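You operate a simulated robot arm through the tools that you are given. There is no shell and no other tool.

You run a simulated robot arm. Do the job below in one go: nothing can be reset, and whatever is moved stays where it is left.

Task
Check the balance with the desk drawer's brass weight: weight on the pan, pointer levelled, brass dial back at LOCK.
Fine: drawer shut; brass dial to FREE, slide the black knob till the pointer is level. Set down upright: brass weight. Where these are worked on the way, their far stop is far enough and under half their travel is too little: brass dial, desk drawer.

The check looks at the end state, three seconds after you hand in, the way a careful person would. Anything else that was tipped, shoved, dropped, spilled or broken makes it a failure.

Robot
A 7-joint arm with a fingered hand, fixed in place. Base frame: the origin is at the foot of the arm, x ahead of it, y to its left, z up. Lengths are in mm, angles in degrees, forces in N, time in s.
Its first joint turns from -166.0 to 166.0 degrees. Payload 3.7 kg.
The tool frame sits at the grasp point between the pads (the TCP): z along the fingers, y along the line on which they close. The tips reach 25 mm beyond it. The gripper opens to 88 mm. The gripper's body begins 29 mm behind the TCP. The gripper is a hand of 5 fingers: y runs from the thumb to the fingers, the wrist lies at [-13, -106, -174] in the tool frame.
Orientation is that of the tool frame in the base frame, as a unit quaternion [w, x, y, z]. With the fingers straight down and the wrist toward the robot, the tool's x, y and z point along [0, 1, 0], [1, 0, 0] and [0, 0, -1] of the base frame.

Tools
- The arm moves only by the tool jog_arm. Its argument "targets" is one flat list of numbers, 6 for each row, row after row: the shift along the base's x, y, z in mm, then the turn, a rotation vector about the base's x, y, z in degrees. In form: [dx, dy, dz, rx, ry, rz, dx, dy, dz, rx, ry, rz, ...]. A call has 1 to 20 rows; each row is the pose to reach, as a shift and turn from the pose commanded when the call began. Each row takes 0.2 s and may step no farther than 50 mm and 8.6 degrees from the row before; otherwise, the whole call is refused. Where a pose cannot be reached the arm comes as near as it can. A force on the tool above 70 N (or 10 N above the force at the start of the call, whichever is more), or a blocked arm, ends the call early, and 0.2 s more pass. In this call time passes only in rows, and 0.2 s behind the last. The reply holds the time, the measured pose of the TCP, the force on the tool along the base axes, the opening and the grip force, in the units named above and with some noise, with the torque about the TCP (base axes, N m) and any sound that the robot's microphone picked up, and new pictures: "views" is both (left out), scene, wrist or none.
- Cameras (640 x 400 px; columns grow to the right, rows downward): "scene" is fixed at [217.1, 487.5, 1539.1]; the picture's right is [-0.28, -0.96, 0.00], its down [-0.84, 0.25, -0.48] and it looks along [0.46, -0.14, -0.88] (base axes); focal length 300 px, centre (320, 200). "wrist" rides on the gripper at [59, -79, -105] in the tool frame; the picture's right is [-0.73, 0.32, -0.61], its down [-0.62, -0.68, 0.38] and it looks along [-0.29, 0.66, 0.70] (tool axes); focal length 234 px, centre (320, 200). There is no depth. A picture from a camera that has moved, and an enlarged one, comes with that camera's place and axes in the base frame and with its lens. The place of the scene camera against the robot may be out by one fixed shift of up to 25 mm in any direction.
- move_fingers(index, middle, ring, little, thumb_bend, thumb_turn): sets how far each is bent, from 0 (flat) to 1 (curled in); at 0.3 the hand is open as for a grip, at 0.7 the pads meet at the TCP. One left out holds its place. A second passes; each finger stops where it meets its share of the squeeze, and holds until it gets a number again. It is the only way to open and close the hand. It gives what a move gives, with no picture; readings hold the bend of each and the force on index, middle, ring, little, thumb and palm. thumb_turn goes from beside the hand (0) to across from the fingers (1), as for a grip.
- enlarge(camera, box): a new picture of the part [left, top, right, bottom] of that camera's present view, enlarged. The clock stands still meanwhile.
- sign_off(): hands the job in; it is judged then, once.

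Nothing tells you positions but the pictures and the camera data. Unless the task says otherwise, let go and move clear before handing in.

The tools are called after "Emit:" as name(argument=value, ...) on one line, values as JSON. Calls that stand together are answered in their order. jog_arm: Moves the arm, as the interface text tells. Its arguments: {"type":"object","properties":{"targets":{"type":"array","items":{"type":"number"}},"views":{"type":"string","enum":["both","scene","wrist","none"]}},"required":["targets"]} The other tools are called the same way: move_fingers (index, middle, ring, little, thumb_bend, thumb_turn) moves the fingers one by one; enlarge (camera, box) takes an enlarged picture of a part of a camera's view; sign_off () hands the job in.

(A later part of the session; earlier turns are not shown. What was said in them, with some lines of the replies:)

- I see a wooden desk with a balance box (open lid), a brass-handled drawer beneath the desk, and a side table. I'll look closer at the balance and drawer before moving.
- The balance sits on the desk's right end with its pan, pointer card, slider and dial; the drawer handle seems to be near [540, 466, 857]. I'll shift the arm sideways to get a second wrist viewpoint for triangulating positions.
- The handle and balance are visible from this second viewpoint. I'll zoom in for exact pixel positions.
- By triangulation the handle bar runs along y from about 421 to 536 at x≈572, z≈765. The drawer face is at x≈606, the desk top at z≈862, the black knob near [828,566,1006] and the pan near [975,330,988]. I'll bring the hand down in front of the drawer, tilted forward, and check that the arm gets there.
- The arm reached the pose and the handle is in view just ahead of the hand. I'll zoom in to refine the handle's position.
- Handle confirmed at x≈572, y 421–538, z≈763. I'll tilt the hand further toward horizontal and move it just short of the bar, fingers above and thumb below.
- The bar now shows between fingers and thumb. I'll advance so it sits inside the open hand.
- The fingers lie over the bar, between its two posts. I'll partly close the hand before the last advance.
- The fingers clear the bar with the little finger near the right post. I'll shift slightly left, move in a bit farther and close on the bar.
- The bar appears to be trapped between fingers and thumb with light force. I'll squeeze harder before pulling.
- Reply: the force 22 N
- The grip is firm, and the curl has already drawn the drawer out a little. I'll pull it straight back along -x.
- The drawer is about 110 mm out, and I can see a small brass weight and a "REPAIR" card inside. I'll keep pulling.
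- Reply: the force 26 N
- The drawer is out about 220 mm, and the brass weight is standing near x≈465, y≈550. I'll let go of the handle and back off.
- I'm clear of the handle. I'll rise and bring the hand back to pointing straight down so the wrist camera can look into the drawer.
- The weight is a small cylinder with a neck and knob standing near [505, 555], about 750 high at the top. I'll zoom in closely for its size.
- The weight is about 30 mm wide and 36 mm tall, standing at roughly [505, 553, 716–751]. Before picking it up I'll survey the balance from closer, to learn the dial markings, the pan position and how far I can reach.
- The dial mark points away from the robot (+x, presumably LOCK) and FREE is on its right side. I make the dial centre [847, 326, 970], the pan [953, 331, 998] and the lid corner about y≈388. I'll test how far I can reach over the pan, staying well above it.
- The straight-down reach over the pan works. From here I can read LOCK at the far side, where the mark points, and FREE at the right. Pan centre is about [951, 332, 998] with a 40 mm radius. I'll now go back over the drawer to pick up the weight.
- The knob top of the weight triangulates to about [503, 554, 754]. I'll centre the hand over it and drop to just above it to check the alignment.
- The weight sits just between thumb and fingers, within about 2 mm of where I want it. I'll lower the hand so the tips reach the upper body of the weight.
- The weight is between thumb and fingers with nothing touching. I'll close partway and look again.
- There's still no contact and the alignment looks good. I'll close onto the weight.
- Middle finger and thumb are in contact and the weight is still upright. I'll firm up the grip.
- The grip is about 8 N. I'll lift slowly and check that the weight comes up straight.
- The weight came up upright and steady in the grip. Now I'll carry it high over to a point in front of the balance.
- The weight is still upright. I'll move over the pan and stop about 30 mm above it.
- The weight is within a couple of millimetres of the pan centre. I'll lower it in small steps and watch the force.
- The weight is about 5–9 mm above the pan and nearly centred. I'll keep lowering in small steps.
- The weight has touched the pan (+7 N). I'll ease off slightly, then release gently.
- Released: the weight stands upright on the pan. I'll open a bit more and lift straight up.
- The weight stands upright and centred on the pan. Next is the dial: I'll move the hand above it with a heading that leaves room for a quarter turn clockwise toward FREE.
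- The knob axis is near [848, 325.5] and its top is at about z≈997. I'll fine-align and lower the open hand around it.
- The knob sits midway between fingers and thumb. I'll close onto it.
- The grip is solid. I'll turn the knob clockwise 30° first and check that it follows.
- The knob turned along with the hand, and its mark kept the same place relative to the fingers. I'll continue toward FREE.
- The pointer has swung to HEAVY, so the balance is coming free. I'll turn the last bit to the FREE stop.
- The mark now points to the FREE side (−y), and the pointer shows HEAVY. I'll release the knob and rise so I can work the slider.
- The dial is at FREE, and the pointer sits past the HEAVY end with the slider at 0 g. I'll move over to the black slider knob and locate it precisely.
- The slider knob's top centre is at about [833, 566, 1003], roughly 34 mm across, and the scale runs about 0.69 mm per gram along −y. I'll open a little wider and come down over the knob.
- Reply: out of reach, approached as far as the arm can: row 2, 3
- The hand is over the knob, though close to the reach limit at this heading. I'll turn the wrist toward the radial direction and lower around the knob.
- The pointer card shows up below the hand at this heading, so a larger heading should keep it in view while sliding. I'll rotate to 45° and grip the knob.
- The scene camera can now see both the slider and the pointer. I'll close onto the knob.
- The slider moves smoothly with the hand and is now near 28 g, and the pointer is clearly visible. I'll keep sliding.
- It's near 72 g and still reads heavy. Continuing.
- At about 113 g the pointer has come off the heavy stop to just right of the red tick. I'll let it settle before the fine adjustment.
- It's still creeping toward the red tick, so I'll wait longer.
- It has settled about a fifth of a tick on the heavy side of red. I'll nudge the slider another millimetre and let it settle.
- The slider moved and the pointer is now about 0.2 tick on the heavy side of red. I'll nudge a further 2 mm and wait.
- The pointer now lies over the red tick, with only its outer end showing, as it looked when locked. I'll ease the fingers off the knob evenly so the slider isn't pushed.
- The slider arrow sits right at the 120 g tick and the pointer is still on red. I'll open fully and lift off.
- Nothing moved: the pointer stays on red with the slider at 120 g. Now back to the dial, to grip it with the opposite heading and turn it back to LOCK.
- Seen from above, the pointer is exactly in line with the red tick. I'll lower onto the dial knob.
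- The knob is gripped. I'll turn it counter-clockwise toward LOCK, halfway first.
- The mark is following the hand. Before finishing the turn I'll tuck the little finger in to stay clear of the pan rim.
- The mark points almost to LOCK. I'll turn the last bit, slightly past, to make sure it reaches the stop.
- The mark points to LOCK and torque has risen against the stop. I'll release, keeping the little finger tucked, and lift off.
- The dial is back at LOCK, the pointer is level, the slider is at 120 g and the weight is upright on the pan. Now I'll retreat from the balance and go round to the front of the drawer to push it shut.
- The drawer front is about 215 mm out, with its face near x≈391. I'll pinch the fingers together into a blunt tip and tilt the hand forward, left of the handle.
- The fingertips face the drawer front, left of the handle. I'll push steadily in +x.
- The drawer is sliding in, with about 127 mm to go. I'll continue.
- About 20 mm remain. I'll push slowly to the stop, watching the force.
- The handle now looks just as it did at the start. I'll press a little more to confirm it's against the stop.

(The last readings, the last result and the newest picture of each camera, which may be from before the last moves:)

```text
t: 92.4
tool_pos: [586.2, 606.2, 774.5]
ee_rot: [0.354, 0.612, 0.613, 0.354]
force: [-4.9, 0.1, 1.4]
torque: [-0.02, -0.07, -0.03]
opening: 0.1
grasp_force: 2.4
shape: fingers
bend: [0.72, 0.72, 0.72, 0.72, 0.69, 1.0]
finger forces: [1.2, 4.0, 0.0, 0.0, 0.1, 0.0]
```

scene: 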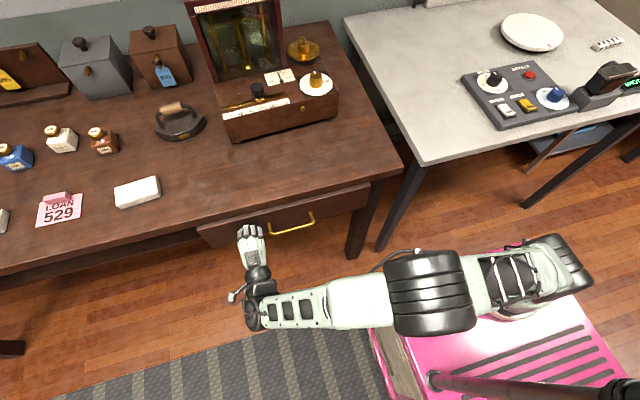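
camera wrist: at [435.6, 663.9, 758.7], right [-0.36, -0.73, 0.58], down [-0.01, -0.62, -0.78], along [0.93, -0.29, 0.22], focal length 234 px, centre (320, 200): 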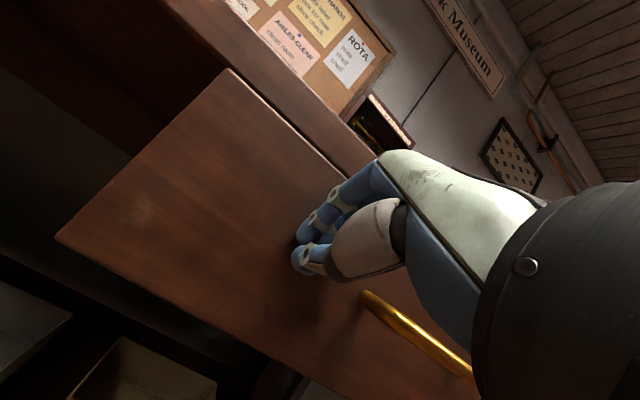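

Emit:
jog_arm(targets=[1.5, 0, 0, 0, 0, 0, 3, 0, 0, 0, 0, 0], views="none")

Emit:
enlarge(camera="scene", box=[180, 150, 400, 290])

```text
t: 93.0
tool_pos: [587.9, 606.2, 774.5]
ee_rot: [0.353, 0.612, 0.612, 0.354]
force: [-13.9, 0.7, 6.2]
torque: [-0.03, -0.1, -0.11]
opening: 0.0
grasp_force: 8.3
shape: fingers
bend: [0.72, 0.73, 0.72, 0.72, 0.69, 1.0]
finger forces: [5.0, 10.0, 0.0, 0.0, 0.0, 0.0]
```

```text
2.86 times, centred on (290, 220) of scene
camera zoom: at [217.1, 487.5, 1539.1], right [-0.28, -0.96, 0.0], down [-0.84, 0.25, -0.48], along [0.46, -0.14, -0.88], focal length 858 px, centre (406, 143)
```

zoom: 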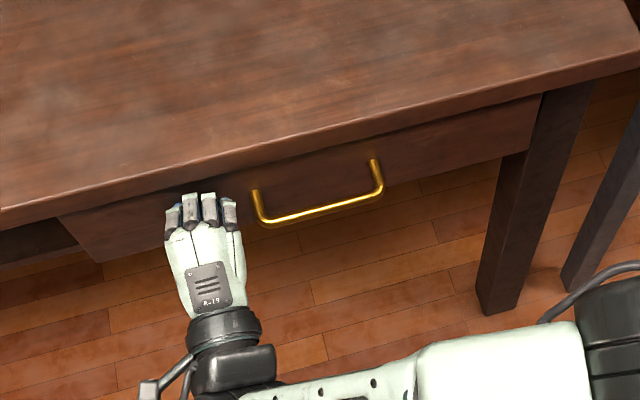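

The force rises with no movement, so the drawer is shut against its stop. I'll back the hand away.

Emit:
jog_arm(targets=[-10, 0, 0, 0, 0, 0, -30, 0, 0, 0, 0, 0, -60, 0, 0, 0, 0, 0, -100, 0, 0, 0, 0, 0, -140, 0, 0, 0, 0, 0, -180, 0, 10, 0, 0, 0], views="both")

Emit:
enlarge(camera="scene", box=[180, 150, 400, 290])

Emit:
enlarge(camera="scene", box=[200, 20, 360, 140])

Emit:
enlarge(camera="wrist", box=[60, 60, 340, 340])

```text
t: 94.4
tool_pos: [405.9, 605.9, 781.7]
ee_rot: [0.354, 0.613, 0.612, 0.353]
force: [0.6, -0.2, 0.5]
torque: [0.0, 0.01, -0.01]
opening: 0.0
grasp_force: 0.1
shape: fingers
bend: [0.72, 0.72, 0.72, 0.72, 0.69, 1.0]
finger forces: [0.0, 0.0, 0.0, 0.1, 0.0, 0.1]
camera wrist: at [276.5, 664.3, 767.2], right [-0.37, -0.72, 0.58], down [-0.01, -0.62, -0.78], along [0.93, -0.29, 0.22], focal length 234 px, centre (320, 200)
```

scene: 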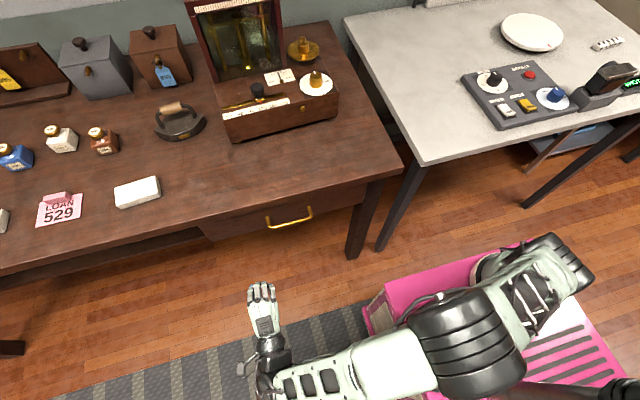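
wrist: 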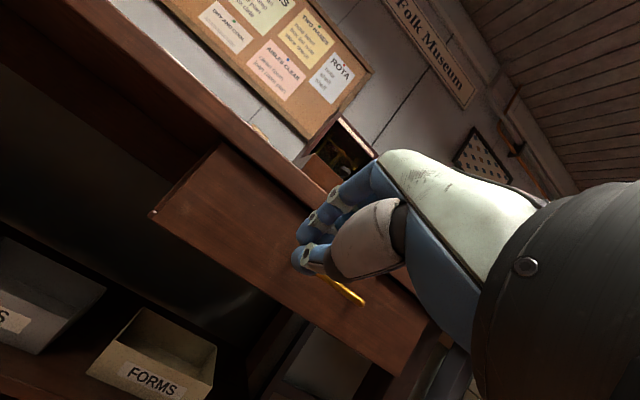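

```text
2.86 times, centred on (290, 220) of scene
camera zoom: at [217.1, 487.5, 1539.1], right [-0.28, -0.96, 0.0], down [-0.84, 0.25, -0.48], along [0.46, -0.14, -0.88], focal length 858 px, centre (406, 143)
```

zoom: 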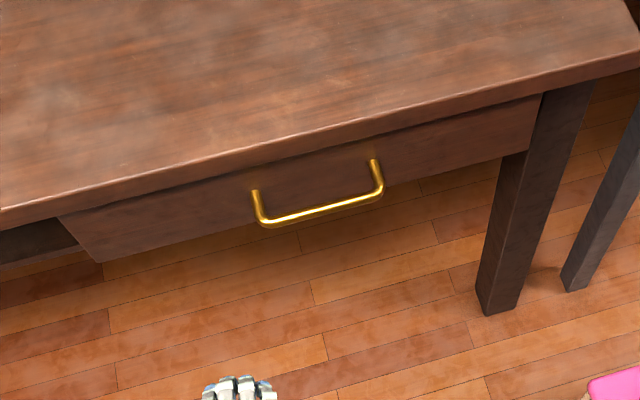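

```text
3.33 times, centred on (280, 80) of scene
camera zoom: at [217.1, 487.5, 1539.1], right [-0.28, -0.96, 0.0], down [-0.84, 0.25, -0.48], along [0.46, -0.14, -0.88], focal length 1001 px, centre (453, 600)
```

zoom: 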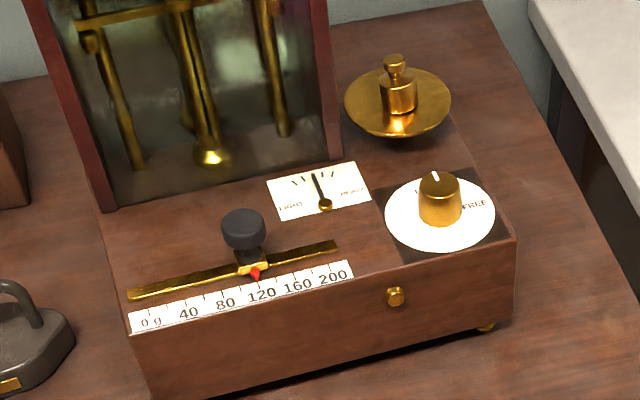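

```text
1.43 times, centred on (200, 200) of wrist
camera zoom: at [276.5, 664.3, 767.2], right [-0.37, -0.72, 0.58], down [-0.01, -0.62, -0.78], along [0.93, -0.29, 0.22], focal length 334 px, centre (491, 200)
```

zoom: 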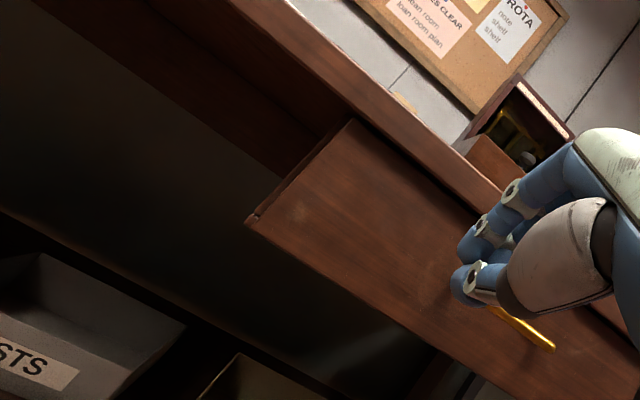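

The drawer is shut, identical to the starting picture, and the balance is undisturbed. I'll take one last close look at the pointer, dial and slider before handing in.

Emit:
enlarge(camera="scene", box=[260, 60, 340, 110])

Emit:
enlarge(camera="scene", box=[265, 65, 305, 92])

Emit:
enlarge(camera="scene", box=[0, 20, 220, 240])

```text
8.00 times, centred on (300, 85) of scene
camera zoom: at [217.1, 487.5, 1539.1], right [-0.28, -0.96, 0.0], down [-0.84, 0.25, -0.48], along [0.46, -0.14, -0.88], focal length 2402 px, centre (480, 1120)
```

zoom: 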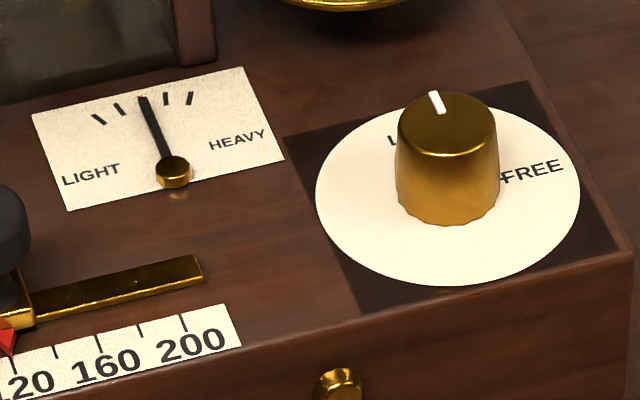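

```text
14.81 times, centred on (285, 78) of scene
camera zoom: at [217.1, 487.5, 1539.1], right [-0.28, -0.96, 0.0], down [-0.84, 0.25, -0.48], along [0.46, -0.14, -0.88], focal length 4449 px, centre (838, 2000)
```

zoom: 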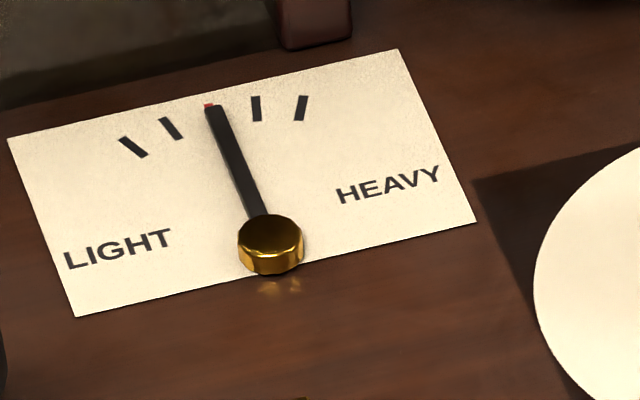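

```text
1.82 times, centred on (110, 130) of scene
camera zoom: at [217.1, 487.5, 1539.1], right [-0.28, -0.96, 0.0], down [-0.84, 0.25, -0.48], along [0.46, -0.14, -0.88], focal length 546 px, centre (702, 327)
```

zoom: 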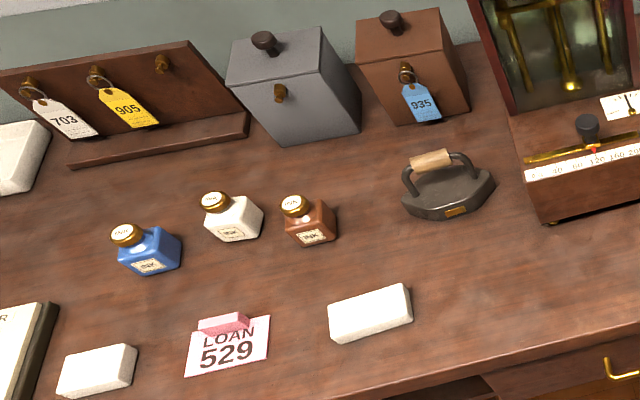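

The job looks complete, so I'm handing in now. The weight stands upright on the pan, the pointer is on the red level tick with the slider at 120 g, and the dial mark is back at LOCK. The drawer is shut, everything else on the desk is where it was, and the hand is clear.

Emit:
sign_off()

```text
The job is handed in.
```

The balance check is done and handed in; no result has come back yet.

- **Weight:** the brass weight from the drawer stands upright near the centre of the pan.
- **Pointer:** with the dial at FREE, I slid the black knob to about 120 g. The pointer settled in line with the red level tick and is still there.
- **Dial:** the brass dial is turned back to LOCK, up against its stop.
- **Drawer:** it is pushed shut against its stop, and the handle looks the same as in the starting picture.

The last pictures showed nothing else on the desk moved, and the hand is clear of the desk.
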